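You operate a simulated robot arm through the tools that you are given. There is no shell and no other tool. Be economical: measure what you need, move in short steps, check, and stop when the job is done.

The job below is to be done with a simulated robot arm. You get a single attempt, and the scene is never put back.

## Task
Put the small jar on the top of the window table away on the top of the side table. Then take the stem from the top of the window table and put it on top of the black gauge. Then put one of the small brown bottles from the upper shelf of the wall shelves on the slate slab beside the kiln door. Then fetch the silver tin from the lower shelf of the wall shelves and set it on the black notebook. Then take the green bottle from the lower shelf of the wall shelves and put it on the top of the small table. Then switch the upper brake lever off. Then switch the thread lever on. Then open the left drawer of the long table, take the small tin from the corner of the long table before the iron stand and leave it in the inside of the left drawer of the long table, then shut the drawer. The order counts. Set down upright: small jar, stem, small brown bottle, green bottle. The thread lever goes to its stop.

It is judged by the outcome, as a careful person would: the job done as asked, and still so three seconds after it is handed in. It fails if anything else is knocked over, pushed out of place, dropped, spilled or broken.

## Robot
A 7-joint arm with a two-finger parallel gripper on a trunk, on a base that drives. Base frame: it is fixed to the floor where the robot stands at the start and does not move with it; the origin is under the middle of the robot, x ahead of it, y to its left, z up. Lengths are in m, angles in rad, forces in N, time in s.
With the tool pointing down near the work surface it reaches from about 0.28 to 0.72 m from the robot's upright axis, wherever it stands. Its first joint turns from -2.897 to 2.897 rad. Places, roughly: black gauge (9x10x3 cm) [0.5, -0.2, 0.8]; black notebook (8x12x2 cm) [-1.7, 2.3, 0.7]; green bottle (7x7x20 cm) [1.1, 3.3, 1.5]; inside of the left drawer of the long table [-3.7, 0.4, 0.6]; left drawer of the long table [-3.7, 0.4, 0.7]; silver tin (7x7x6 cm) [1.1, 3.2, 1.4]; slate slab beside the kiln door [-0.6, -1.6, 0.9]; small brown bottle (5x5x13 cm) [1.2, 2.8, 1.7]; small brown bottle (5x5x14 cm) [1.2, 2.9, 1.7]; small jar (7x7x11 cm) [0.7, -0.2, 0.8]; small tin (6x6x4 cm) [-3.6, 0.3, 0.8]; stem (3x3x5 cm) [0.5, -0.8, 0.8]; thread lever [-3.7, 2.1, 0.9]; top of the side table [-1.5, -1.6, 0.8]; top of the small table [1, 0.5, 0.9]; upper brake lever [-0.6, 3.4, 1.2]. Payload 3.43 kg.
The TCP is the grasp point between the finger pads, 0.034 m short of the fingertips. In the tool frame z runs along the fingers and y along their closing line. Largest opening 0.128 m; finger width 0.024, thickness 0.012; the body of the gripper, 0.048 by 0.13 m, starts 0.096 m behind the TCP.
Orientation is that of the tool frame in the base frame, as a unit quaternion [x, y, z, w]. With the fingers straight down and closing along the base's y, the tool's x points along the base's -x, its y along +y and its z along -z.

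## Interface
- The arm moves only by the tool send_rows. Its arguments are lists of equal length, an entry for each row: "travel": the shift along the tool's x, y, z in m, a list of three; "turn": the turn, a rotation vector about the tool's x, y, z in rad, a list of three; "jaw": the finger opening in m, from 0 to 0.128. In form: {"travel": [[tx, ty, tz], ...], "turn": [[wx, wy, wz], ...], "jaw": [jaw, ...]}. A call has 1 to 12 rows; each row shifts and turns the commanded pose from where the row before left it, along the tool's axes as they then stand. Each row takes 0.2 s and may step no farther than 0.05 m and 0.15 rad from the row before; otherwise, or with a gripper value out of range, the whole call is refused. A pose out of reach is approached as far as the arm can. The call stops where the force on the tool passes 40 N (or 10 N more than at its start, if that is more) or the arm is blocked; 0.2 s more then pass. Each finger travels about 0.108 m/s and halts on what it meets, pressing with about 42 N; the grip force reading is that of the motor and also rises with nothing between the fingers. The clock runs only during rows and for 0.2 s after the last one: add rows that do not move to give the fingers time. It gives the time, the measured TCP pose, the force on the tool (base axes), the opening and the grip force at its end, in the units of the frame above (readings bear some noise), with the torque about the TCP (base axes, N m) and any sound that the robot's microphone picked up.
- Cameras (640 x 400 px; columns grow to the right, rows downward): "scene" is now at [-0.0075, 0.1156, 1.4609]; the picture's right is [-0.28, -0.96, 0.00], its down [-0.63, 0.19, -0.75] and it looks along [0.72, -0.21, -0.66] (base axes); focal length 288 px, centre (320, 200). "wrist" rides on the gripper at [0.076, -0.011, -0.16] in the tool frame; the picture's right is [0.15, 0.99, 0.00], its down [-0.88, 0.13, -0.46] and it looks along [-0.45, 0.07, 0.89] (tool axes); focal length 234 px, centre (320, 200). There is no depth. A picture from a camera that has moved, and an enlarged one, comes with that camera's place and axes in the base frame and with its lens.
- grab_frame(camera): a new picture of that camera. The clock stands still meanwhile.
- raise_lower(by): slides the trunk up (or, below 0, down) by that many m; the arm and the scene camera ride with it, the base frame stays. It gives what a move gives, with no picture.
- drive_base(legs): drives the robot by 1 to 6 legs, each [ahead, left, turn to the left] in m, m and rad, along the robot's own axes; the way and the turn of a leg run together, so that a leg with both is an arc; at most 1.5 m and 3.142 rad a leg. The arm and the cameras ride along, it lands a little off, and it stops where it bumps. It gives what a move gives.
- pan_tilt(pan, tilt): turns the head with the scene camera to pan (to the left, within 1.501 rad either way) and tilt (down, from -0.506 to 1.204), counted from straight ahead of the robot. It gives what a move gives.
- inspect(camera, box): a new picture of the part [left, top, right, bottom] of that camera's present view, enlarged. The clock stands still meanwhile.
- finish_job(): hands the job in; it is judged then, once.

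Go step by step. Nothing tells you exact positions but the pictures and the camera data: compare them with the known pose of the tool, close in by small moves and look again before you grip or let go. The budget is 483 turns and 228 pictures, counting those below and the enlarged ones. Unless the task says otherwise, let go and move clear before handing in, and close with one line.

The tools are called after "Emit:" by a JSON object that holds its "name" and its "arguments". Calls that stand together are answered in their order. send_rows: Moves the arm, as the interface text tells. Its arguments: {"type":"object","properties":{"travel":{"type":"array"},"turn":{"type":"array"},"jaw":{"type":"array"}},"required":["travel","turn","jaw"]} The other tools are called the same way: raise_lower (by) slides the trunk up or down; drive_base (legs) drives the base; pan_tilt (pan, tilt) turns the head that bears the scene camera; grab_frame (camera) takes a picture; inspect (camera, box) takes an enlarged picture of a part of a camera's view; finish_job () hands the job in.

At the start:

```text
clock: 0.0
tool_pos: [0.427, 0.0151, 1.1796]
tcp_rot: [0.0, 1.0, 0.0, 0.0]
force: [0.2, 0.2, -0.2]
torque: [0.0, 0.0, 0.01]
gripper_width: 0.1282
grasp_force: 0.0
trunk travel left (down, up): [-0.175, 0.149]
robot x, y, heading: [-0.0034, -0.003, -0.003]
head pan, tilt: [-0.288, 0.719]
```

scene: 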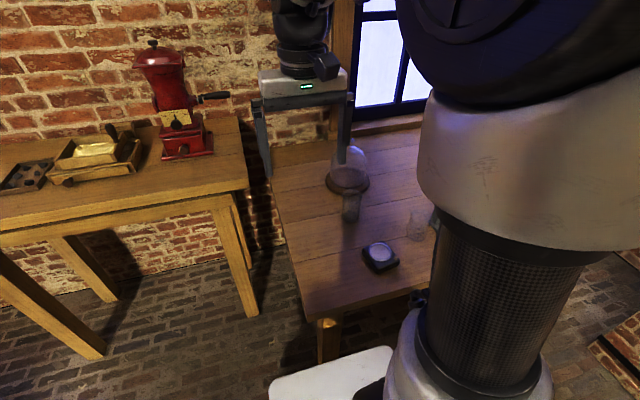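
wrist: 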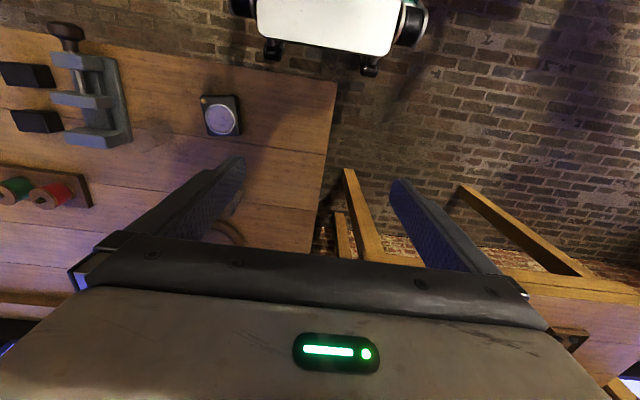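

I see the window table ahead, with the black gauge, some glassware, and a dome behind. I'll take a closer look to find the jar and stem.

Emit:
{"name": "inspect", "arguments": {"camera": "scene", "box": [240, 120, 460, 300]}}

Emit:
{"name": "inspect", "arguments": {"camera": "wrist", "box": [0, 0, 340, 260]}}

```text
2.22 times, centred on (350, 210) of scene
camera zoom: at [-0.0075, 0.1156, 1.4609], right [-0.28, -0.96, 0.0], down [-0.63, 0.19, -0.75], along [0.72, -0.21, -0.66], focal length 639 px, centre (253, 178)
```

zoom: 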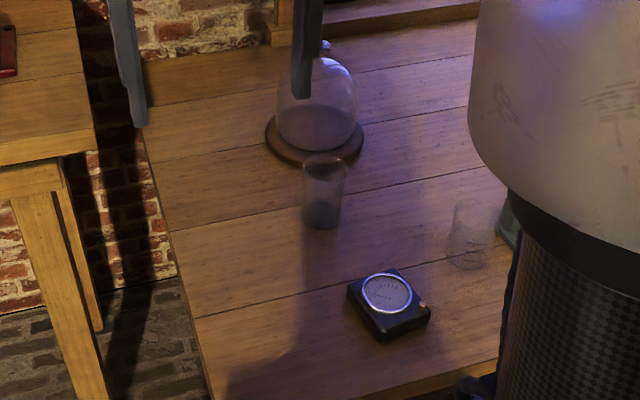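

```text
1.54 times, centred on (170, 130) of wrist
camera zoom: at [0.3514, 0.002, 1.3393], right [-0.15, 0.99, 0.0], down [0.88, 0.13, 0.46], along [0.45, 0.07, -0.89], focal length 360 px, centre (551, 308)
```

zoom: 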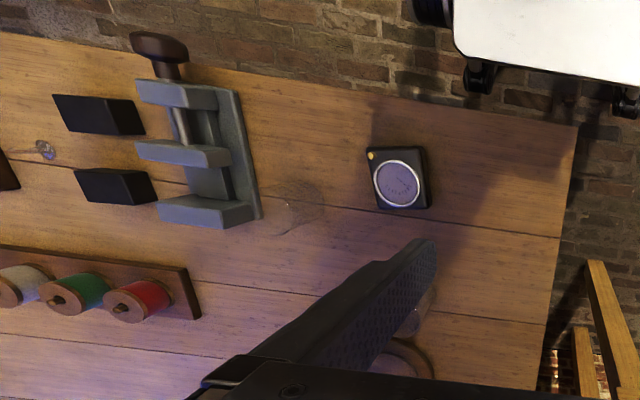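

Triangulating the gauge from the two views puts the table top near z≈0.75 and the jar at about (0.65, -0.185). I'll move above it and look again.

Emit:
{"name": "send_rows", "arguments": {"travel": [[-0.0318, -0.0285, 0], [-0.0318, -0.0285, 0], [-0.0318, -0.0285, 0], [-0.0318, -0.0285, 0], [-0.0318, -0.0285, 0], [-0.0318, -0.0285, 0], [-0.0318, -0.0285, 0], [0, 0, 0.04], [0, 0, 0.04], [0, 0, 0.04], [0, 0, 0]], "turn": [[0, 0, 0], [0, 0, 0], [0, 0, 0], [0, 0, 0], [0, 0, 0], [0, 0, 0], [0, 0, 0], [0, 0, 0], [0, 0, 0], [0, 0, 0], [0, 0, 0]], "jaw": [0.128, 0.128, 0.128, 0.128, 0.128, 0.128, 0.128, 0.128, 0.128, 0.128, 0.128]}}

Emit:
{"name": "grab_frame", "arguments": {"camera": "wrist"}}

Emit:
{"name": "grab_frame", "arguments": {"camera": "scene"}}

```text
clock: 2.4
tool_pos: [0.6292, -0.1803, 1.0614]
tcp_rot: [-0.001, 1.0, 0.0, 0.0]
force: [-1.1, 0.6, -0.3]
torque: [-0.04, 0.0, 0.02]
gripper_width: 0.1281
grasp_force: 0.1
out of reach, approached as far as the arm can: row 7
trunk travel left (down, up): [-0.175, 0.149]
robot x, y, heading: [-0.0002, -0.0029, 0.002]
head pan, tilt: [-0.288, 0.719]
```

```text
223 pictures are left
camera wrist: at [0.5537, -0.1918, 1.2198], right [-0.15, 0.99, 0.0], down [0.88, 0.13, 0.46], along [0.45, 0.07, -0.89], focal length 234 px, centre (320, 200)
```

wrist: 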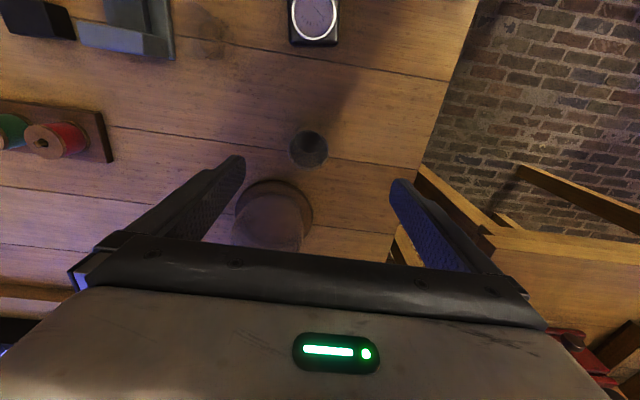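

```text
222 pictures are left
camera scene: at [-0.0074, 0.1155, 1.4609], right [-0.28, -0.96, 0.0], down [-0.63, 0.19, -0.75], along [0.72, -0.21, -0.66], focal length 288 px, centre (320, 200)
```

scene: 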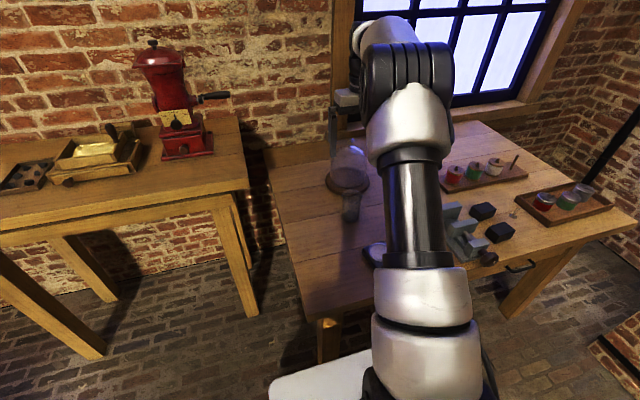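

Emit:
{"name": "inspect", "arguments": {"camera": "wrist", "box": [230, 100, 390, 260]}}

Emit:
{"name": "inspect", "arguments": {"camera": "scene", "box": [300, 120, 400, 280]}}

```text
2.50 times, centred on (310, 180) of wrist
camera zoom: at [0.5537, -0.1918, 1.2198], right [-0.15, 0.99, 0.0], down [0.88, 0.13, 0.46], along [0.45, 0.07, -0.89], focal length 585 px, centre (345, 250)
```

zoom: 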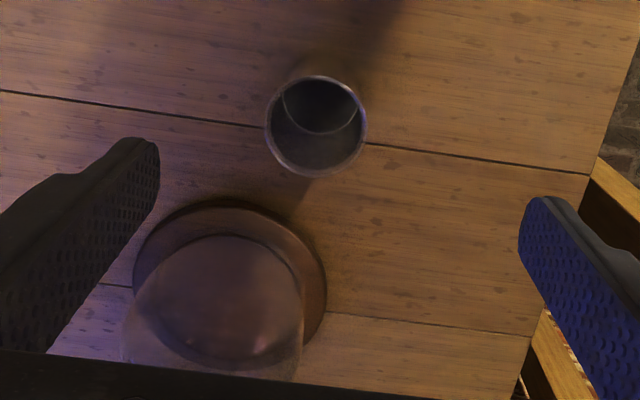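

```text
2.50 times, centred on (350, 200) of scene
camera zoom: at [-0.0074, 0.1155, 1.4609], right [-0.28, -0.96, 0.0], down [-0.63, 0.19, -0.75], along [0.72, -0.21, -0.66], focal length 719 px, centre (245, 200)
```

zoom: 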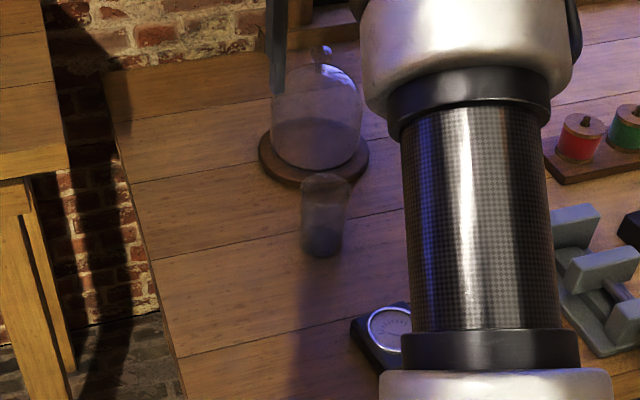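

The jar rim is at about (0.651, -0.19). I'll align over it and lower.

Emit:
{"name": "send_rows", "arguments": {"travel": [[0, 0, 0.05], [0, 0, 0.05], [0, 0, 0.04], [-0.01, -0.005, 0], [-0.011, -0.005, 0], [0, 0, 0]], "turn": [[0, 0, 0], [0, 0, 0], [0, 0, 0], [0, 0, 0], [0, 0, 0], [0, 0, 0]], "jaw": [0.128, 0.128, 0.128, 0.128, 0.128, 0.128]}}

Emit:
{"name": "grab_frame", "arguments": {"camera": "wrist"}}

```text
clock: 3.8
tool_pos: [0.6491, -0.1868, 0.9213]
tcp_rot: [0.0, 1.0, 0.0, 0.0]
force: [0.2, -0.1, 1.2]
torque: [-0.01, -0.01, 0.02]
gripper_width: 0.1278
grasp_force: 0.1
trunk travel left (down, up): [-0.175, 0.149]
robot x, y, heading: [-0.0009, 0.0004, 0.002]
head pan, tilt: [-0.288, 0.719]
```

```text
219 pictures are left
camera wrist: at [0.5751, -0.1999, 1.0804], right [-0.15, 0.99, 0.0], down [0.88, 0.13, 0.46], along [0.45, 0.07, -0.89], focal length 234 px, centre (320, 200)
```

wrist: 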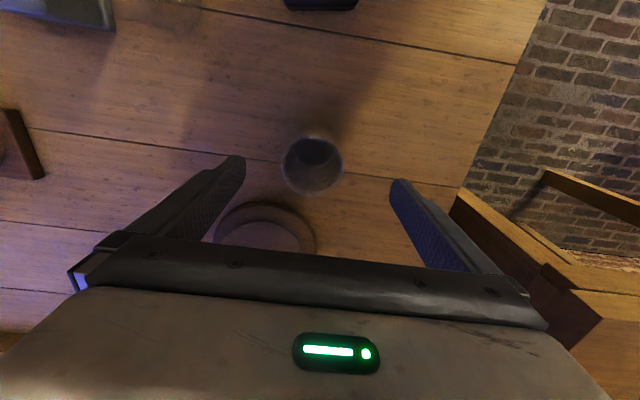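

Emit:
{"name": "send_rows", "arguments": {"travel": [[0, -0.004, 0.03], [0, 0, 0.03], [0, 0, 0.03], [0, 0, 0.03], [0, 0, 0], [0, 0, 0], [0, 0, 0], [0, 0, 0]], "turn": [[0, 0, 0], [0, 0, 0], [0, 0, 0], [0, 0, 0], [0, 0, 0], [0, 0, 0], [0, 0, 0], [0, 0, 0]], "jaw": [0.128, 0.128, 0.128, 0.128, 0.09, 0.06, 0.05, 0.05]}}

Emit:
{"name": "grab_frame", "arguments": {"camera": "wrist"}}

```text
clock: 5.6
tool_pos: [0.6515, -0.1918, 0.7993]
tcp_rot: [0.0, 1.0, 0.0, 0.0]
force: [0.7, -1.1, 0.0]
torque: [0.02, -0.01, -0.01]
gripper_width: 0.0658
grasp_force: 42.1
trunk travel left (down, up): [-0.175, 0.149]
robot x, y, heading: [-0.0004, -0.0014, 0.001]
head pan, tilt: [-0.288, 0.719]
```

```text
218 pictures are left
camera wrist: at [0.5763, -0.2044, 0.9591], right [-0.15, 0.99, 0.0], down [0.88, 0.13, 0.46], along [0.45, 0.07, -0.89], focal length 234 px, centre (320, 200)
```

wrist: 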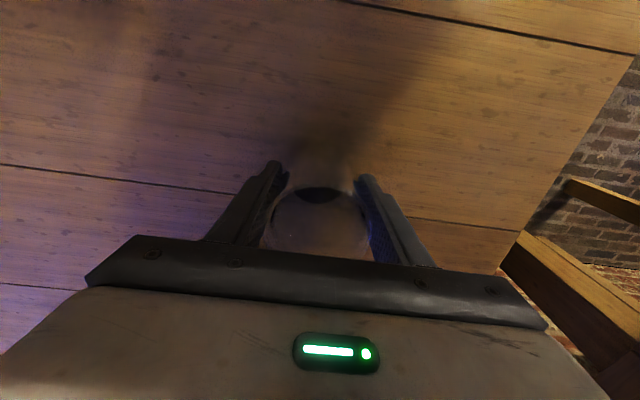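

The jar is gripped at 0.066 m. I'll lift gently and retract toward the robot.

Emit:
{"name": "send_rows", "arguments": {"travel": [[0, 0, -0.02], [0, 0, -0.04], [0, 0, -0.045], [0, 0, -0.045], [0, 0, -0.045], [0.03, 0.02, -0.03], [0.035, 0.03, 0], [0.035, 0.03, 0], [0.035, 0.03, 0], [0.035, 0.03, 0], [0.03, 0.03, 0], [0, 0, 0]], "turn": [[0, 0, 0], [0, 0, 0], [0, 0, 0], [0, 0, 0], [0, 0, 0], [0, 0, 0], [0, 0, 0], [0, 0, 0], [0, 0, 0], [0, 0, 0], [0, 0, 0], [0, 0, 0]], "jaw": [0.05, 0.05, 0.05, 0.05, 0.05, 0.05, 0.05, 0.05, 0.05, 0.05, 0.05, 0.05]}}

Emit:
{"name": "pan_tilt", "arguments": {"pan": -1.5, "tilt": 0.45}}

Emit:
{"name": "grab_frame", "arguments": {"camera": "scene"}}

Emit:
{"name": "grab_frame", "arguments": {"camera": "wrist"}}

```text
clock: 8.2
tool_pos: [0.4497, -0.0225, 1.0276]
tcp_rot: [-0.001, 1.0, -0.001, 0.0]
force: [0.2, 0.7, -1.6]
torque: [-0.02, 0.03, 0.01]
gripper_width: 0.0659
grasp_force: 41.9
trunk travel left (down, up): [-0.175, 0.149]
robot x, y, heading: [-0.001, 0.0032, -0.0]
head pan, tilt: [-0.288, 0.719]
```

```text
clock: 9.6
tool_pos: [0.4506, -0.0214, 1.0278]
tcp_rot: [0.0, 1.0, 0.0, 0.0]
force: [-0.6, -0.5, -1.1]
torque: [0.02, 0.04, -0.01]
gripper_width: 0.0661
grasp_force: 41.8
trunk travel left (down, up): [-0.175, 0.149]
robot x, y, heading: [-0.0003, -0.0013, 0.005]
head pan, tilt: [-1.499, 0.45]
```

```text
217 pictures are left
camera scene: at [-0.0815, 0.0478, 1.4847], right [-1.0, -0.07, 0.0], down [-0.03, 0.43, -0.9], along [0.07, -0.9, -0.44], focal length 288 px, centre (320, 200)
```

scene: 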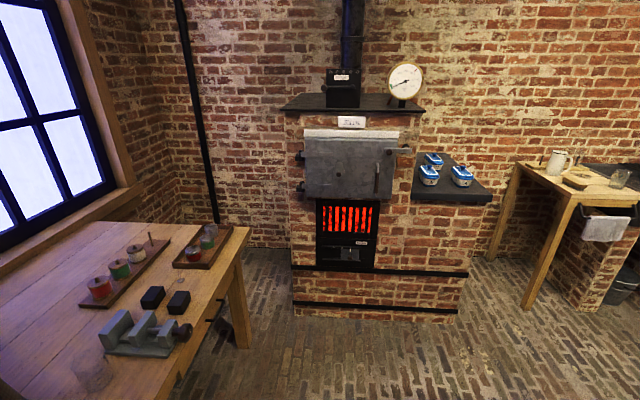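

```text
216 pictures are left
camera wrist: at [0.3745, -0.0342, 1.1867], right [-0.15, 0.99, 0.0], down [0.88, 0.13, 0.46], along [0.45, 0.07, -0.89], focal length 234 px, centre (320, 200)
```

wrist: 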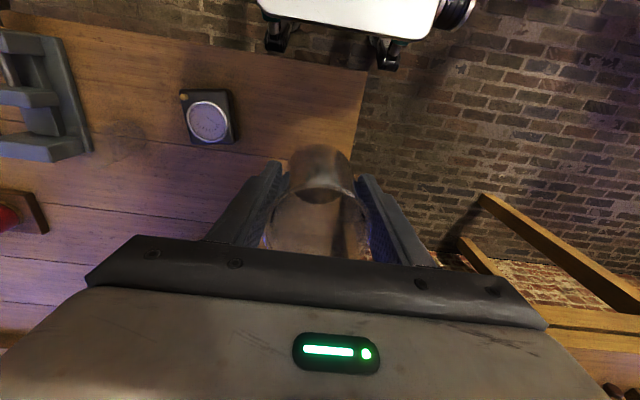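

The jar is held and clear. I'll back away from the table, turn to face the kiln and side-table wall, and look.

Emit:
{"name": "drive_base", "arguments": {"legs": [[-0.4, 0, 0], [0, 0, -1.57]]}}

Emit:
{"name": "pan_tilt", "arguments": {"pan": -0.7, "tilt": 0.5}}

Emit:
{"name": "grab_frame", "arguments": {"camera": "scene"}}

```text
clock: 16.2
tool_pos: [-0.4605, -0.4452, 1.027]
tcp_rot: [0.735, 0.678, -0.001, 0.0]
force: [0.2, 0.6, -1.4]
torque: [-0.01, 0.0, 0.0]
gripper_width: 0.0661
grasp_force: 41.9
trunk travel left (down, up): [-0.175, 0.149]
robot x, y, heading: [-0.4026, 0.0013, -1.653]
head pan, tilt: [-1.499, 0.45]
```

```text
clock: 17.4
tool_pos: [-0.4617, -0.4459, 1.0282]
tcp_rot: [0.735, 0.678, 0.0, 0.0]
force: [-0.5, -0.6, -1.7]
torque: [0.0, -0.02, -0.01]
gripper_width: 0.066
grasp_force: 42.1
trunk travel left (down, up): [-0.175, 0.149]
robot x, y, heading: [-0.4012, 0.0014, -1.654]
head pan, tilt: [-0.7, 0.499]
```

```text
215 pictures are left
camera scene: at [-0.3185, 0.0142, 1.4803], right [-0.71, 0.7, 0.0], down [0.34, 0.34, -0.88], along [-0.62, -0.62, -0.48], focal length 288 px, centre (320, 200)
```

scene: 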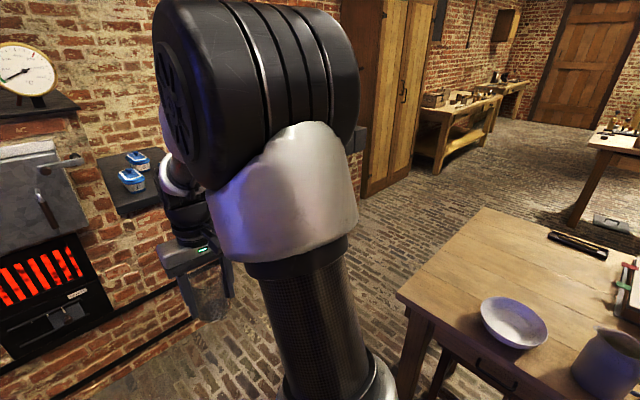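

A central table with a bowl has its edge at y≈-0.3 starting at x≈-1. I'll straighten, go forward into the corridor, and look for the side table.

Emit:
{"name": "drive_base", "arguments": {"legs": [[0, 0, 0.083], [0.5, 0, 0]]}}

Emit:
{"name": "pan_tilt", "arguments": {"pan": -1.0, "tilt": 0.5}}

Emit:
{"name": "grab_frame", "arguments": {"camera": "scene"}}

```text
clock: 20.8
tool_pos: [-0.4225, -0.9523, 1.0277]
tcp_rot: [0.706, 0.709, 0.001, -0.001]
force: [-0.6, 0.4, -2.5]
torque: [0.02, -0.01, 0.02]
gripper_width: 0.0661
grasp_force: 42.7
trunk travel left (down, up): [-0.175, 0.149]
robot x, y, heading: [-0.3993, -0.5039, -1.567]
head pan, tilt: [-0.7, 0.499]
```

```text
clock: 21.6
tool_pos: [-0.4212, -0.9522, 1.0279]
tcp_rot: [0.705, 0.709, 0.0, 0.001]
force: [-0.5, 0.4, -1.4]
torque: [0.02, -0.01, 0.03]
gripper_width: 0.066
grasp_force: 42.4
trunk travel left (down, up): [-0.175, 0.149]
robot x, y, heading: [-0.4034, -0.5057, -1.566]
head pan, tilt: [-1.0, 0.499]
```

```text
214 pictures are left
camera scene: at [-0.3355, -0.4623, 1.4803], right [-0.54, 0.84, 0.0], down [0.4, 0.26, -0.88], along [-0.74, -0.48, -0.48], focal length 288 px, centre (320, 200)
```

scene: 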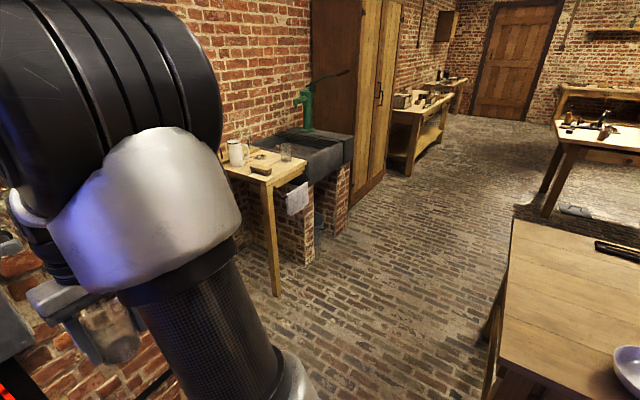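

The side table carries a mug, a box and a glass. The slab's front edge is near y≈-1.23, so I'll pull the arm in a little, go slightly forward, and strafe right along the corridor.

Emit:
{"name": "send_rows", "arguments": {"travel": [[0.04, 0, 0], [0.04, 0, 0], [0.02, 0, 0], [0, 0, 0]], "turn": [[0, 0, 0], [0, 0, 0], [0, 0, 0], [0, 0, 0]], "jaw": [0.05, 0.05, 0.05, 0.05]}}

Emit:
{"name": "drive_base", "arguments": {"legs": [[0.17, 0, 0], [0, -0.9, 0]]}}

Emit:
{"name": "pan_tilt", "arguments": {"pan": -0.6, "tilt": 0.7}}

Emit:
{"name": "grab_frame", "arguments": {"camera": "scene"}}

```text
clock: 22.6
tool_pos: [-0.4201, -0.8522, 1.0268]
tcp_rot: [0.705, 0.709, 0.0, -0.001]
force: [-0.5, 0.2, -1.9]
torque: [0.06, 0.01, -0.03]
gripper_width: 0.0663
grasp_force: 41.6
trunk travel left (down, up): [-0.175, 0.149]
robot x, y, heading: [-0.4008, -0.5037, -1.565]
head pan, tilt: [-1.0, 0.499]
```

```text
clock: 32.8
tool_pos: [-1.3445, -1.0128, 1.0277]
tcp_rot: [0.716, 0.698, 0.0, -0.001]
force: [-0.5, -0.2, -1.9]
torque: [0.03, 0.0, -0.04]
gripper_width: 0.0658
grasp_force: 41.9
trunk travel left (down, up): [-0.175, 0.149]
robot x, y, heading: [-1.3145, -0.665, -1.596]
head pan, tilt: [-1.0, 0.499]
```

```text
clock: 33.7
tool_pos: [-1.3458, -1.0131, 1.0273]
tcp_rot: [0.715, 0.699, 0.0, 0.0]
force: [-0.2, 0.5, -1.5]
torque: [-0.02, 0.01, -0.02]
gripper_width: 0.0663
grasp_force: 42.8
trunk travel left (down, up): [-0.175, 0.149]
robot x, y, heading: [-1.3118, -0.6645, -1.593]
head pan, tilt: [-0.6, 0.7]
```

```text
213 pictures are left
camera scene: at [-1.2209, -0.646, 1.4626], right [-0.81, 0.59, 0.0], down [0.38, 0.52, -0.77], along [-0.45, -0.62, -0.64], focal length 288 px, centre (320, 200)
```

scene: 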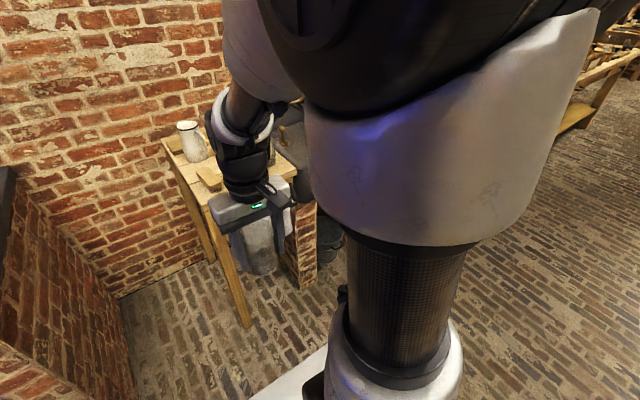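

The arm blocks the view. I'll turn the robot a bit right so the side table shows to its left.

Emit:
{"name": "drive_base", "arguments": {"legs": [[0, 0, -0.7]]}}

Emit:
{"name": "pan_tilt", "arguments": {"pan": 0.45, "tilt": 0.6}}

Emit:
{"name": "grab_frame", "arguments": {"camera": "scene"}}

```text
clock: 36.1
tool_pos: [-1.5692, -0.9407, 1.0268]
tcp_rot: [0.916, 0.4, 0.0, -0.001]
force: [-0.5, 0.2, -2.4]
torque: [0.02, 0.0, 0.04]
gripper_width: 0.0657
grasp_force: 41.7
trunk travel left (down, up): [-0.175, 0.149]
robot x, y, heading: [-1.3118, -0.6951, -2.318]
head pan, tilt: [-0.6, 0.7]
```

```text
clock: 37.4
tool_pos: [-1.5684, -0.9409, 1.0262]
tcp_rot: [0.916, 0.401, 0.0, -0.001]
force: [-0.9, 0.2, -0.7]
torque: [0.0, -0.02, 0.0]
gripper_width: 0.0661
grasp_force: 42.3
trunk travel left (down, up): [-0.175, 0.149]
robot x, y, heading: [-1.3138, -0.6986, -2.325]
head pan, tilt: [0.45, 0.6]
```

```text
212 pictures are left
camera scene: at [-1.1755, -0.8134, 1.4712], right [-0.96, 0.29, 0.0], down [0.17, 0.54, -0.82], along [-0.24, -0.79, -0.57], focal length 288 px, centre (320, 200)
```

scene: 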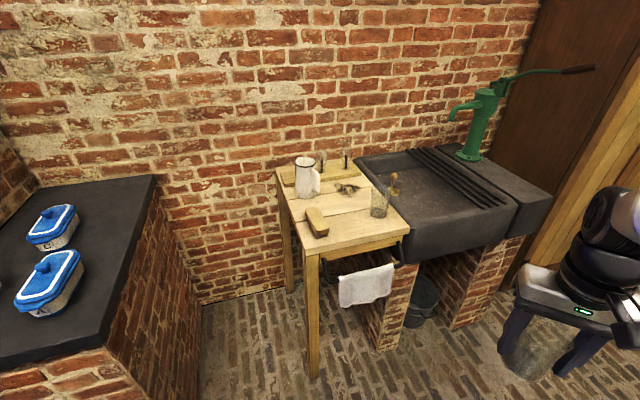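

The side table is clearly visible now, with free space at its front between the brush and the glass. I'll zoom in to measure it.

Emit:
{"name": "inspect", "arguments": {"camera": "scene", "box": [260, 140, 430, 280]}}

Emit:
{"name": "grab_frame", "arguments": {"camera": "wrist"}}

```text
2.86 times, centred on (345, 210) of scene
camera zoom: at [-1.1755, -0.8134, 1.4712], right [-0.96, 0.29, 0.0], down [0.17, 0.54, -0.82], along [-0.24, -0.79, -0.57], focal length 822 px, centre (249, 171)
```

zoom: 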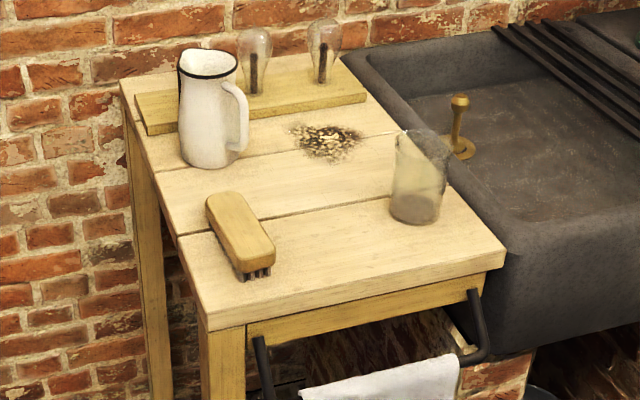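

```text
210 pictures are left
camera wrist: at [-1.5255, -0.8791, 1.1861], right [0.83, -0.56, 0.0], down [-0.5, -0.73, 0.46], along [-0.26, -0.38, -0.89], focal length 234 px, centre (320, 200)
```

wrist: 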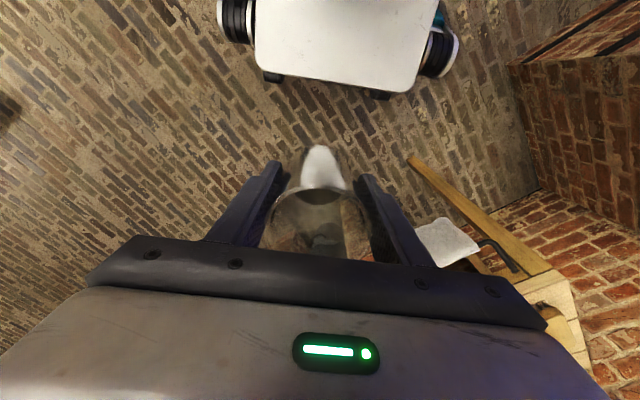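

Emit:
{"name": "inspect", "arguments": {"camera": "wrist", "box": [440, 200, 620, 370]}}

```text
2.35 times, centred on (530, 285) of wrist
camera zoom: at [-1.5255, -0.8791, 1.1861], right [0.83, -0.56, 0.0], down [-0.5, -0.73, 0.46], along [-0.26, -0.38, -0.89], focal length 551 px, centre (-174, 0)
```

zoom: 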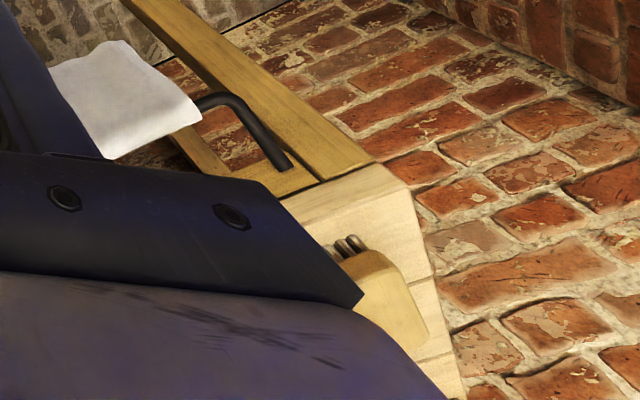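

Triangulation gives the side table top at z≈0.82, front edge y≈-1.445. The free spot is about (-1.505, -1.515), between the brush and the glass. I'll turn to face the table and approach.

Emit:
{"name": "drive_base", "arguments": {"legs": [[0, 0, 0.75]]}}

Emit:
{"name": "drive_base", "arguments": {"legs": [[0, -0.16, 0], [0.2, 0, 0]]}}

```text
clock: 39.8
tool_pos: [-1.3349, -1.048, 1.0255]
tcp_rot: [0.706, 0.708, -0.001, 0.0]
force: [0.0, -0.7, -1.7]
torque: [-0.02, 0.01, -0.03]
gripper_width: 0.0662
grasp_force: 42.1
trunk travel left (down, up): [-0.175, 0.149]
robot x, y, heading: [-1.3173, -0.7007, -1.569]
head pan, tilt: [0.45, 0.6]
```

```text
clock: 43.2
tool_pos: [-1.4949, -1.2473, 1.0271]
tcp_rot: [0.707, 0.708, 0.0, 0.0]
force: [-0.8, -0.1, -1.5]
torque: [-0.01, -0.01, 0.0]
gripper_width: 0.0658
grasp_force: 41.8
trunk travel left (down, up): [-0.175, 0.149]
robot x, y, heading: [-1.4749, -0.9017, -1.566]
head pan, tilt: [0.45, 0.6]
```

Emit:
{"name": "send_rows", "arguments": {"travel": [[-0.045, -0.005, 0], [-0.045, -0.005, 0], [-0.045, 0, 0], [-0.045, 0, 0], [-0.045, 0, 0], [-0.043, 0, 0], [0, 0, 0.04], [0, 0, 0]], "turn": [[0, 0, 0], [0, 0, 0], [0, 0, 0], [0, 0, 0], [0, 0, 0], [0, 0, 0], [0, 0, 0], [0, 0, 0]], "jaw": [0.05, 0.05, 0.05, 0.05, 0.05, 0.05, 0.05, 0.05]}}

Emit:
{"name": "grab_frame", "arguments": {"camera": "wrist"}}

Emit:
{"name": "grab_frame", "arguments": {"camera": "scene"}}

```text
clock: 45.0
tool_pos: [-1.508, -1.5152, 0.9858]
tcp_rot: [0.707, 0.707, 0.0, -0.001]
force: [-0.1, 0.8, -1.7]
torque: [-0.01, 0.0, 0.0]
gripper_width: 0.0658
grasp_force: 42.2
trunk travel left (down, up): [-0.175, 0.149]
robot x, y, heading: [-1.4748, -0.8942, -1.569]
head pan, tilt: [0.45, 0.6]
```

```text
208 pictures are left
camera wrist: at [-1.5189, -1.4397, 1.1458], right [0.99, 0.15, 0.0], down [0.13, -0.88, 0.46], along [0.07, -0.45, -0.89], focal length 234 px, centre (320, 200)
```

wrist: 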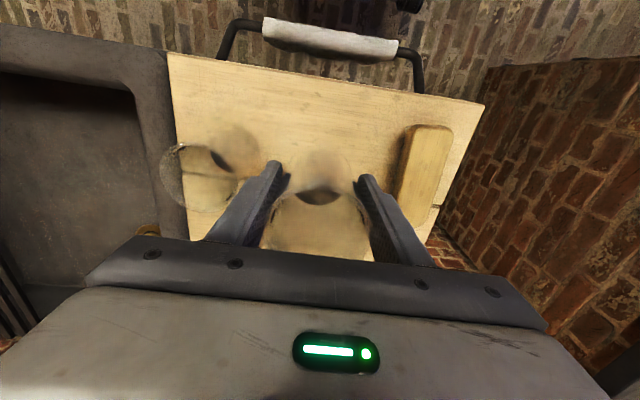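

```text
207 pictures are left
camera scene: at [-1.2946, -0.8871, 1.4712], right [-0.9, -0.44, 0.0], down [-0.25, 0.51, -0.82], along [0.36, -0.74, -0.57], focal length 288 px, centre (320, 200)
```

scene: 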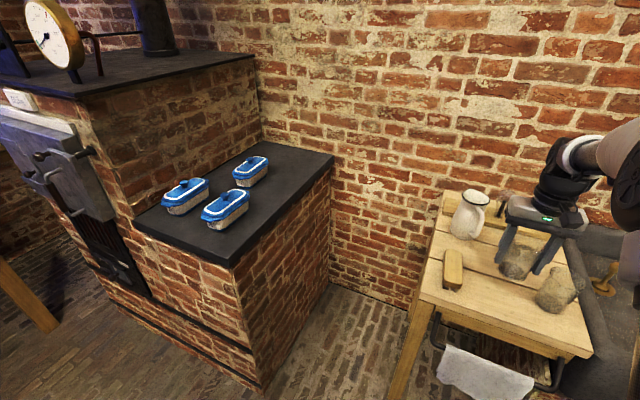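

Clearances look good both sides. I'll lower to just above the table.

Emit:
{"name": "send_rows", "arguments": {"travel": [[0, 0, 0.035], [0, 0, 0.035], [0, 0, 0.03], [0, 0, 0.005], [0, 0, 0]], "turn": [[0, 0, 0], [0, 0, 0], [0, 0, 0], [0, 0, 0], [0, 0, 0]], "jaw": [0.05, 0.05, 0.05, 0.05, 0.05]}}

Emit:
{"name": "inspect", "arguments": {"camera": "scene", "box": [420, 160, 640, 360]}}

```text
clock: 46.2
tool_pos: [-1.5063, -1.5162, 0.8848]
tcp_rot: [0.706, 0.708, -0.002, 0.002]
force: [1.4, -4.6, 29.3]
torque: [0.26, 0.02, 0.07]
gripper_width: 0.0664
grasp_force: 42.2
trunk travel left (down, up): [-0.175, 0.149]
robot x, y, heading: [-1.4709, -0.8964, -1.566]
head pan, tilt: [0.45, 0.6]
```

```text
2.00 times, centred on (530, 260) of scene
camera zoom: at [-1.2943, -0.8849, 1.4713], right [-0.9, -0.44, 0.0], down [-0.25, 0.51, -0.83], along [0.36, -0.74, -0.56], focal length 575 px, centre (-100, 80)
```

zoom: 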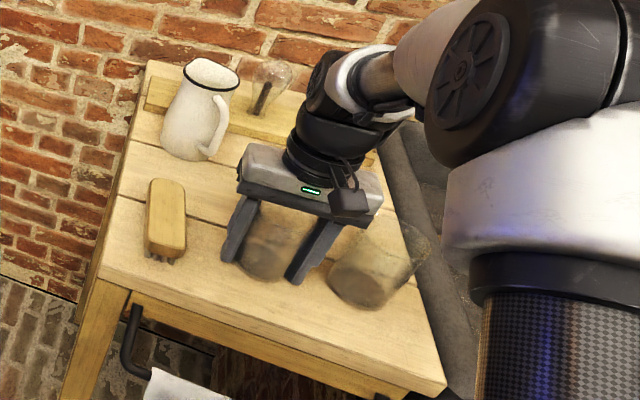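

Contact felt (29 N up): the jar is on the table. I'll relieve it slightly and open gently.

Emit:
{"name": "send_rows", "arguments": {"travel": [[0, 0, -0.003], [0, 0, 0], [0, 0, 0], [0, 0, 0]], "turn": [[0, 0, 0], [0, 0, 0], [0, 0, 0], [0, 0, 0]], "jaw": [0.05, 0.07, 0.086, 0.09]}}

Emit:
{"name": "send_rows", "arguments": {"travel": [[0, 0, -0.02], [0, 0, -0.04], [0, 0, -0.04], [0, 0, -0.04], [0, 0, 0]], "turn": [[0, 0, 0], [0, 0, 0], [0, 0, 0], [0, 0, 0], [0, 0, 0]], "jaw": [0.09, 0.09, 0.09, 0.09, 0.09]}}

Emit:
{"name": "inspect", "arguments": {"camera": "scene", "box": [420, 160, 640, 360]}}

```text
clock: 47.2
tool_pos: [-1.5089, -1.5127, 0.8847]
tcp_rot: [0.707, 0.707, 0.001, -0.002]
force: [3.9, 3.7, 11.5]
torque: [-0.02, -0.61, 0.07]
gripper_width: 0.0916
grasp_force: 1.3
trunk travel left (down, up): [-0.175, 0.149]
robot x, y, heading: [-1.4748, -0.8957, -1.574]
head pan, tilt: [0.45, 0.6]
```

```text
clock: 48.4
tool_pos: [-1.5058, -1.5143, 1.0229]
tcp_rot: [0.707, 0.707, 0.001, -0.001]
force: [-0.6, 0.7, 1.1]
torque: [-0.01, 0.0, -0.01]
gripper_width: 0.0901
grasp_force: 0.0
trunk travel left (down, up): [-0.175, 0.149]
robot x, y, heading: [-1.4743, -0.8936, -1.57]
head pan, tilt: [0.45, 0.6]
```

```text
2.00 times, centred on (530, 260) of scene
camera zoom: at [-1.2946, -0.8867, 1.4712], right [-0.9, -0.44, 0.0], down [-0.25, 0.51, -0.83], along [0.36, -0.74, -0.56], focal length 575 px, centre (-100, 80)
```

zoom: 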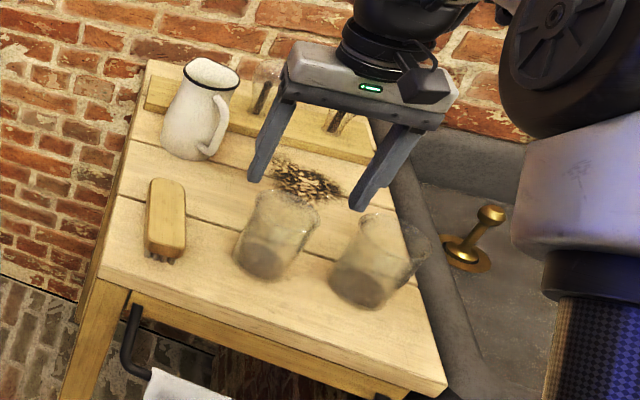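

The jar stands upright and the step is done. Now I'll retract and drive back to the window table for the stem.

Emit:
{"name": "send_rows", "arguments": {"travel": [[0.04, 0, -0.02], [0.05, 0, 0], [0.05, 0, 0], [0.05, 0, 0], [0.05, 0, 0], [0.03, 0, 0], [0, 0, 0]], "turn": [[0, 0, 0], [0, 0, 0], [0, 0, 0], [0, 0, 0], [0, 0, 0], [0, 0, 0], [0, 0, 0]], "jaw": [0.09, 0.09, 0.09, 0.09, 0.09, 0.09, 0.09]}}

Emit:
{"name": "drive_base", "arguments": {"legs": [[-0.22, 0, 0], [0, 1.4, 0], [0, 0, 1.57]]}}

```text
clock: 50.0
tool_pos: [-1.5057, -1.2443, 1.0442]
tcp_rot: [0.707, 0.708, 0.0, 0.0]
force: [0.1, -0.6, 0.1]
torque: [0.01, 0.0, 0.01]
gripper_width: 0.0902
grasp_force: 0.1
trunk travel left (down, up): [-0.175, 0.149]
robot x, y, heading: [-1.4772, -0.8948, -1.572]
head pan, tilt: [0.45, 0.6]
```

```text
clock: 68.5
tool_pos: [0.2419, -0.7257, 1.0443]
tcp_rot: [0.001, 1.0, 0.0, -0.001]
force: [0.0, -0.5, -0.5]
torque: [0.01, 0.0, -0.01]
gripper_width: 0.0902
grasp_force: 0.0
trunk travel left (down, up): [-0.175, 0.149]
robot x, y, heading: [-0.11, -0.6943, 0.002]
head pan, tilt: [0.45, 0.6]
```

Emit:
{"name": "drive_base", "arguments": {"legs": [[0.06, 0.1, 0]]}}

Emit:
{"name": "pan_tilt", "arguments": {"pan": -0.1, "tilt": 0.75}}

Emit:
{"name": "grab_frame", "arguments": {"camera": "scene"}}

Emit:
{"name": "grab_frame", "arguments": {"camera": "wrist"}}

```text
clock: 70.2
tool_pos: [0.3027, -0.6221, 1.0446]
tcp_rot: [0.002, 1.0, 0.0, 0.0]
force: [0.9, 0.4, -0.6]
torque: [-0.01, 0.03, 0.0]
gripper_width: 0.0899
grasp_force: 0.1
trunk travel left (down, up): [-0.175, 0.149]
robot x, y, heading: [-0.049, -0.5878, -0.004]
head pan, tilt: [0.45, 0.6]
```

```text
clock: 71.2
tool_pos: [0.3016, -0.6226, 1.0441]
tcp_rot: [0.002, 1.0, 0.0, 0.0]
force: [0.4, 0.3, 0.3]
torque: [0.02, 0.02, -0.01]
gripper_width: 0.09
grasp_force: 0.0
trunk travel left (down, up): [-0.175, 0.149]
robot x, y, heading: [-0.0435, -0.5849, 0.003]
head pan, tilt: [-0.099, 0.75]
```

```text
204 pictures are left
camera scene: at [-0.0504, -0.4574, 1.4583], right [-0.1, -0.99, 0.0], down [-0.68, 0.07, -0.73], along [0.73, -0.08, -0.68], focal length 288 px, centre (320, 200)
```

scene: 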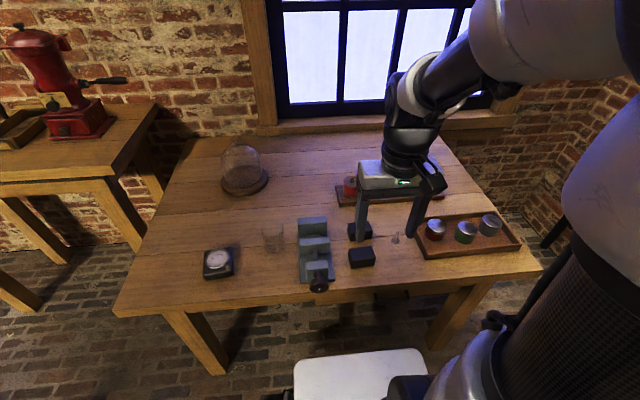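

```text
203 pictures are left
camera wrist: at [0.2265, -0.6341, 1.2036], right [-0.14, 0.99, 0.0], down [0.88, 0.13, 0.46], along [0.45, 0.06, -0.89], focal length 234 px, centre (320, 200)
```

wrist: 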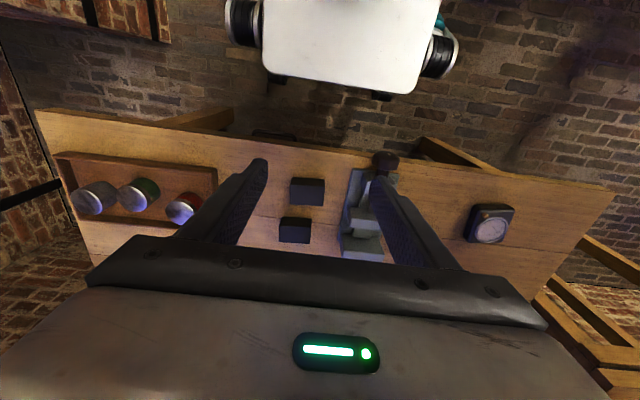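

Emit:
{"name": "inspect", "arguments": {"camera": "scene", "box": [330, 180, 470, 290]}}

Emit:
{"name": "inspect", "arguments": {"camera": "scene", "box": [180, 200, 320, 300]}}

```text
3.64 times, centred on (400, 235) of scene
camera zoom: at [-0.0504, -0.4574, 1.4583], right [-0.1, -0.99, 0.0], down [-0.68, 0.07, -0.73], along [0.73, -0.08, -0.68], focal length 1046 px, centre (29, 73)
```

zoom: 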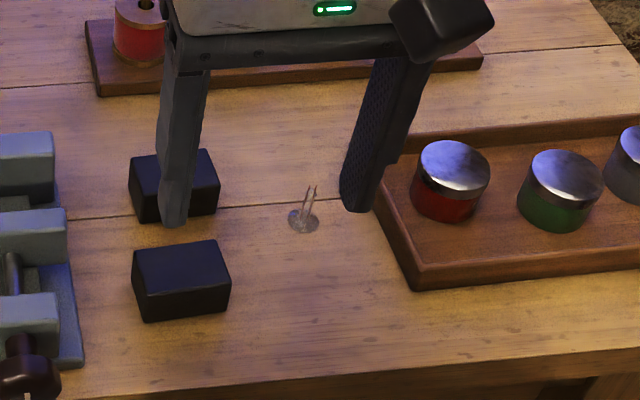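

```text
4.00 times, centred on (250, 250) of scene
camera zoom: at [-0.0504, -0.4574, 1.4583], right [-0.1, -0.99, 0.0], down [-0.68, 0.07, -0.73], along [0.73, -0.08, -0.68], focal length 1150 px, centre (600, 0)
```

zoom: 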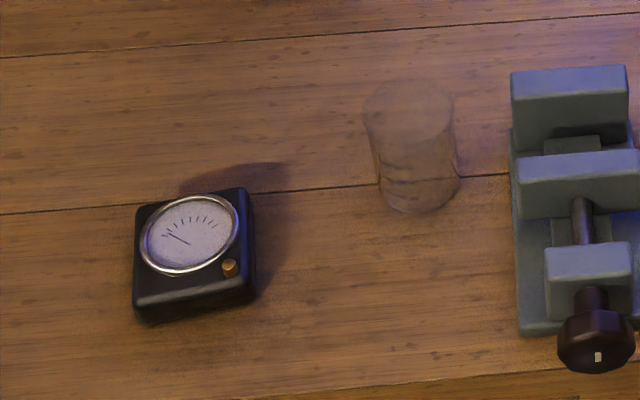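

The stem (a small glass foot with prongs) is at about (0.497, -0.753). I'll move above it with the jaws part-open.

Emit:
{"name": "send_rows", "arguments": {"travel": [[-0.039, -0.026, 0], [-0.039, -0.026, 0], [-0.039, -0.026, 0], [-0.039, -0.026, 0], [-0.039, -0.026, 0], [0, 0, 0.04], [0, 0, 0.04], [0, 0, 0.04], [0, 0, 0.04], [0, 0, 0]], "turn": [[0, 0, 0], [0, 0, 0], [0, 0, 0], [0, 0, 0], [0, 0, 0], [0, 0, 0], [0, 0, 0], [0, 0, 0], [0, 0, 0], [0, 0, 0]], "jaw": [0.07, 0.07, 0.07, 0.07, 0.07, 0.07, 0.07, 0.07, 0.07, 0.07]}}

Emit:
{"name": "inspect", "arguments": {"camera": "wrist", "box": [200, 80, 440, 260]}}

Emit:
{"name": "inspect", "arguments": {"camera": "scene", "box": [330, 180, 470, 290]}}

```text
clock: 73.4
tool_pos: [0.4968, -0.7528, 0.8836]
tcp_rot: [0.002, 1.0, 0.0, 0.001]
force: [-0.3, -0.4, 0.3]
torque: [-0.04, -0.02, -0.01]
gripper_width: 0.07
grasp_force: 0.1
trunk travel left (down, up): [-0.175, 0.149]
robot x, y, heading: [-0.0459, -0.5886, -0.001]
head pan, tilt: [-0.099, 0.75]
```

```text
2.22 times, centred on (320, 170) of wrist
camera zoom: at [0.4206, -0.7641, 1.0423], right [-0.14, 0.99, 0.0], down [0.88, 0.13, 0.46], along [0.45, 0.07, -0.89], focal length 520 px, centre (320, 267)
```

zoom: 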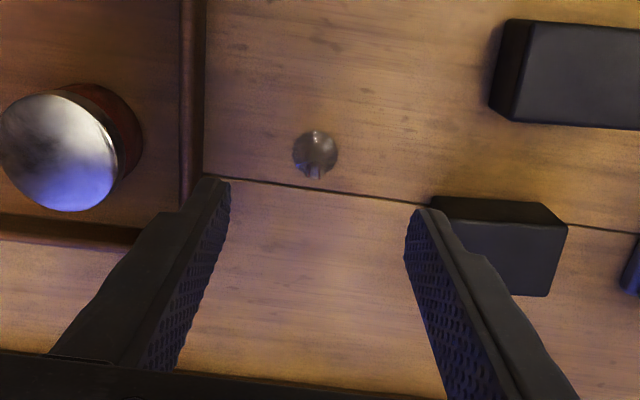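

```text
3.64 times, centred on (400, 235) of scene
camera zoom: at [-0.0503, -0.4575, 1.4583], right [-0.1, -0.99, 0.0], down [-0.68, 0.07, -0.73], along [0.73, -0.08, -0.68], focal length 1046 px, centre (29, 73)
```

zoom: 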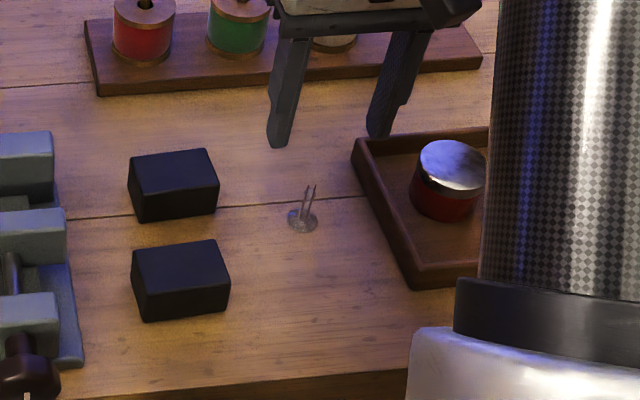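

Well centred. I'll lower to z≈0.79 and close slowly.

Emit:
{"name": "send_rows", "arguments": {"travel": [[0, 0, 0.03], [0, 0, 0.03], [0, 0, 0.02], [0, 0, 0.014], [0, 0, 0]], "turn": [[0, 0, 0], [0, 0, 0], [0, 0, 0], [0, 0, 0], [0, 0, 0]], "jaw": [0.06, 0.06, 0.06, 0.06, 0.06]}}

Emit:
{"name": "inspect", "arguments": {"camera": "scene", "box": [360, 190, 450, 260]}}

Emit:
{"name": "inspect", "arguments": {"camera": "wrist", "box": [220, 120, 420, 260]}}

```text
clock: 74.6
tool_pos: [0.497, -0.754, 0.7888]
tcp_rot: [0.001, 1.0, 0.0, 0.0]
force: [-0.8, -0.5, -0.1]
torque: [0.01, 0.0, 0.01]
gripper_width: 0.0597
grasp_force: 0.0
trunk travel left (down, up): [-0.175, 0.149]
robot x, y, heading: [-0.0429, -0.5865, -0.005]
head pan, tilt: [-0.099, 0.75]
```

```text
5.71 times, centred on (405, 225) of scene
camera zoom: at [-0.0504, -0.4574, 1.4583], right [-0.1, -0.99, 0.0], down [-0.68, 0.07, -0.73], along [0.73, -0.08, -0.68], focal length 1643 px, centre (-166, 57)
```

zoom: 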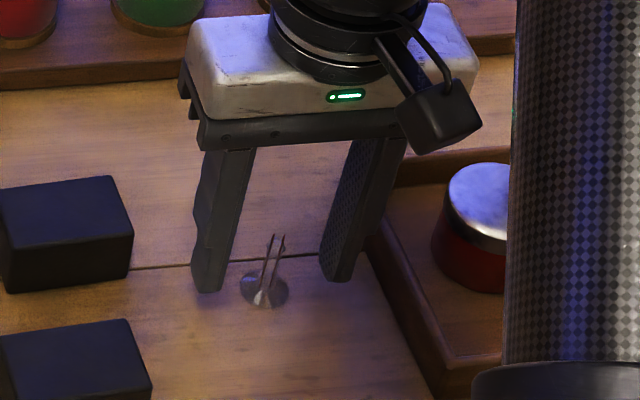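

```text
2.86 times, centred on (320, 190) of wrist
camera zoom: at [0.421, -0.7651, 0.9479], right [-0.14, 0.99, 0.0], down [0.88, 0.13, 0.46], along [0.45, 0.06, -0.89], focal length 669 px, centre (320, 229)
```

zoom: 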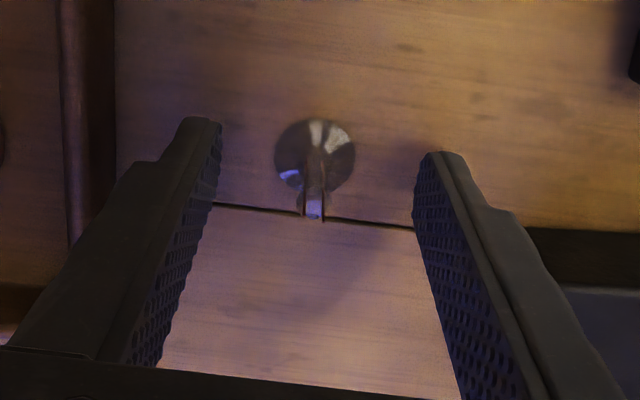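

Emit:
{"name": "send_rows", "arguments": {"travel": [[0, 0, 0], [0, 0, 0], [0, 0, 0], [0, 0, 0], [0, 0, 0], [0, 0, 0]], "turn": [[0, 0, 0], [0, 0, 0], [0, 0, 0], [0, 0, 0], [0, 0, 0], [0, 0, 0]], "jaw": [0.045, 0.03, 0.02, 0.01, 0.0, 0.0]}}

Emit:
{"name": "inspect", "arguments": {"camera": "scene", "box": [360, 190, 450, 260]}}

```text
clock: 76.0
tool_pos: [0.4972, -0.7533, 0.7891]
tcp_rot: [0.002, 1.0, 0.0, 0.0]
force: [0.6, -0.4, 0.1]
torque: [-0.01, -0.04, -0.01]
gripper_width: 0.0083
grasp_force: 41.7
trunk travel left (down, up): [-0.175, 0.149]
robot x, y, heading: [-0.0431, -0.5938, -0.002]
head pan, tilt: [-0.099, 0.75]
```

```text
5.71 times, centred on (405, 225) of scene
camera zoom: at [-0.0504, -0.4574, 1.4583], right [-0.1, -0.99, 0.0], down [-0.68, 0.07, -0.73], along [0.73, -0.08, -0.68], focal length 1643 px, centre (-166, 57)
```

zoom: 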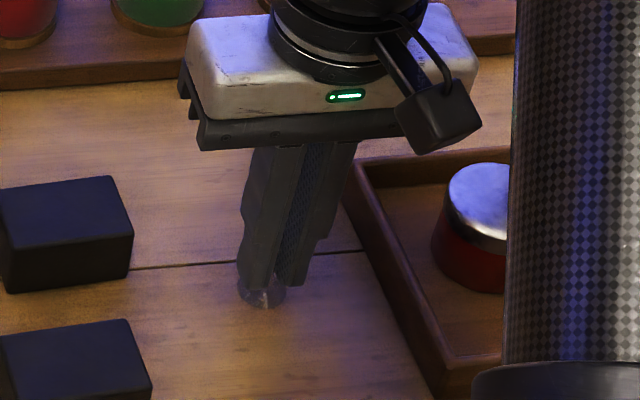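

Gripped at the glass press. I'll lift and carry it toward the gauge.

Emit:
{"name": "send_rows", "arguments": {"travel": [[0, 0, -0.015], [0, 0, -0.035], [0, 0, -0.04], [0, 0, -0.04], [0, 0, -0.04], [0, 0, -0.03], [0, 0, 0]], "turn": [[0, 0, 0], [0, 0, 0], [0, 0, 0], [0, 0, 0], [0, 0, 0], [0, 0, 0], [0, 0, 0]], "jaw": [0, 0, 0, 0, 0, 0, 0]}}

Emit:
{"name": "send_rows", "arguments": {"travel": [[0.003, 0.045, 0], [0.003, 0.045, 0], [0.003, 0.045, 0], [0.003, 0.045, 0], [0.003, 0.045, 0], [0.003, 0.045, 0], [0.003, 0.045, 0], [0.003, 0.045, 0], [0.003, 0.045, 0], [0.003, 0.045, 0], [0.003, 0.045, 0], [0, 0.04, 0]], "turn": [[0, 0, 0], [0, 0, 0], [0, 0, 0], [0, 0, 0], [0, 0, 0], [0, 0, 0], [0, 0, 0], [0, 0, 0], [0, 0, 0], [0, 0, 0], [0, 0, 0], [0, 0, 0]], "jaw": [0, 0, 0, 0, 0, 0, 0, 0, 0, 0, 0, 0]}}

Emit:
{"name": "grab_frame", "arguments": {"camera": "wrist"}}

Emit:
{"name": "grab_frame", "arguments": {"camera": "scene"}}

```text
clock: 77.6
tool_pos: [0.4957, -0.7542, 0.9913]
tcp_rot: [0.002, 1.0, 0.0, 0.0]
force: [0.2, 0.1, -0.2]
torque: [0.0, -0.01, -0.02]
gripper_width: 0.0082
grasp_force: 41.9
trunk travel left (down, up): [-0.175, 0.149]
robot x, y, heading: [-0.0471, -0.5856, -0.004]
head pan, tilt: [-0.099, 0.75]
```

```text
clock: 80.2
tool_pos: [0.4648, -0.2143, 0.9938]
tcp_rot: [0.002, 1.0, 0.001, 0.0]
force: [1.1, 0.3, 0.4]
torque: [0.02, -0.04, 0.0]
gripper_width: 0.0081
grasp_force: 41.7
trunk travel left (down, up): [-0.175, 0.149]
robot x, y, heading: [-0.0454, -0.5891, -0.003]
head pan, tilt: [-0.099, 0.75]
```

```text
195 pictures are left
camera wrist: at [0.3886, -0.2268, 1.1523], right [-0.14, 0.99, 0.0], down [0.88, 0.13, 0.46], along [0.45, 0.06, -0.89], focal length 234 px, centre (320, 200)
```

wrist: 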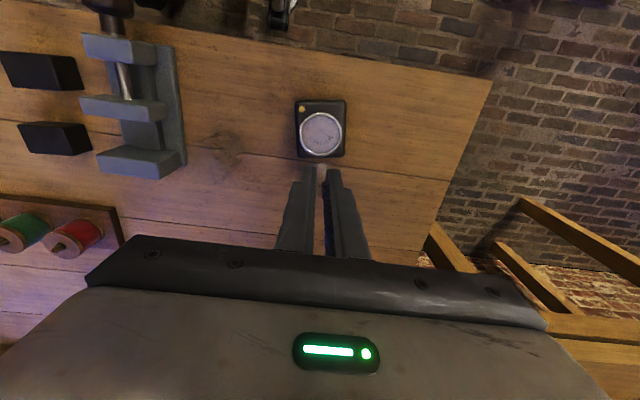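

```text
194 pictures are left
camera scene: at [-0.0504, -0.4575, 1.4583], right [-0.1, -0.99, 0.0], down [-0.68, 0.07, -0.73], along [0.73, -0.08, -0.68], focal length 288 px, centre (320, 200)
```

scene: 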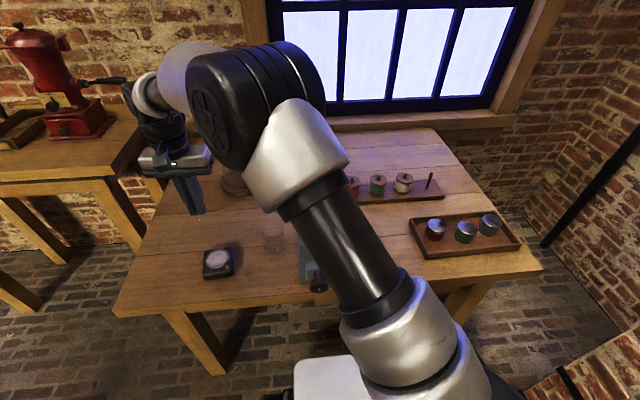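

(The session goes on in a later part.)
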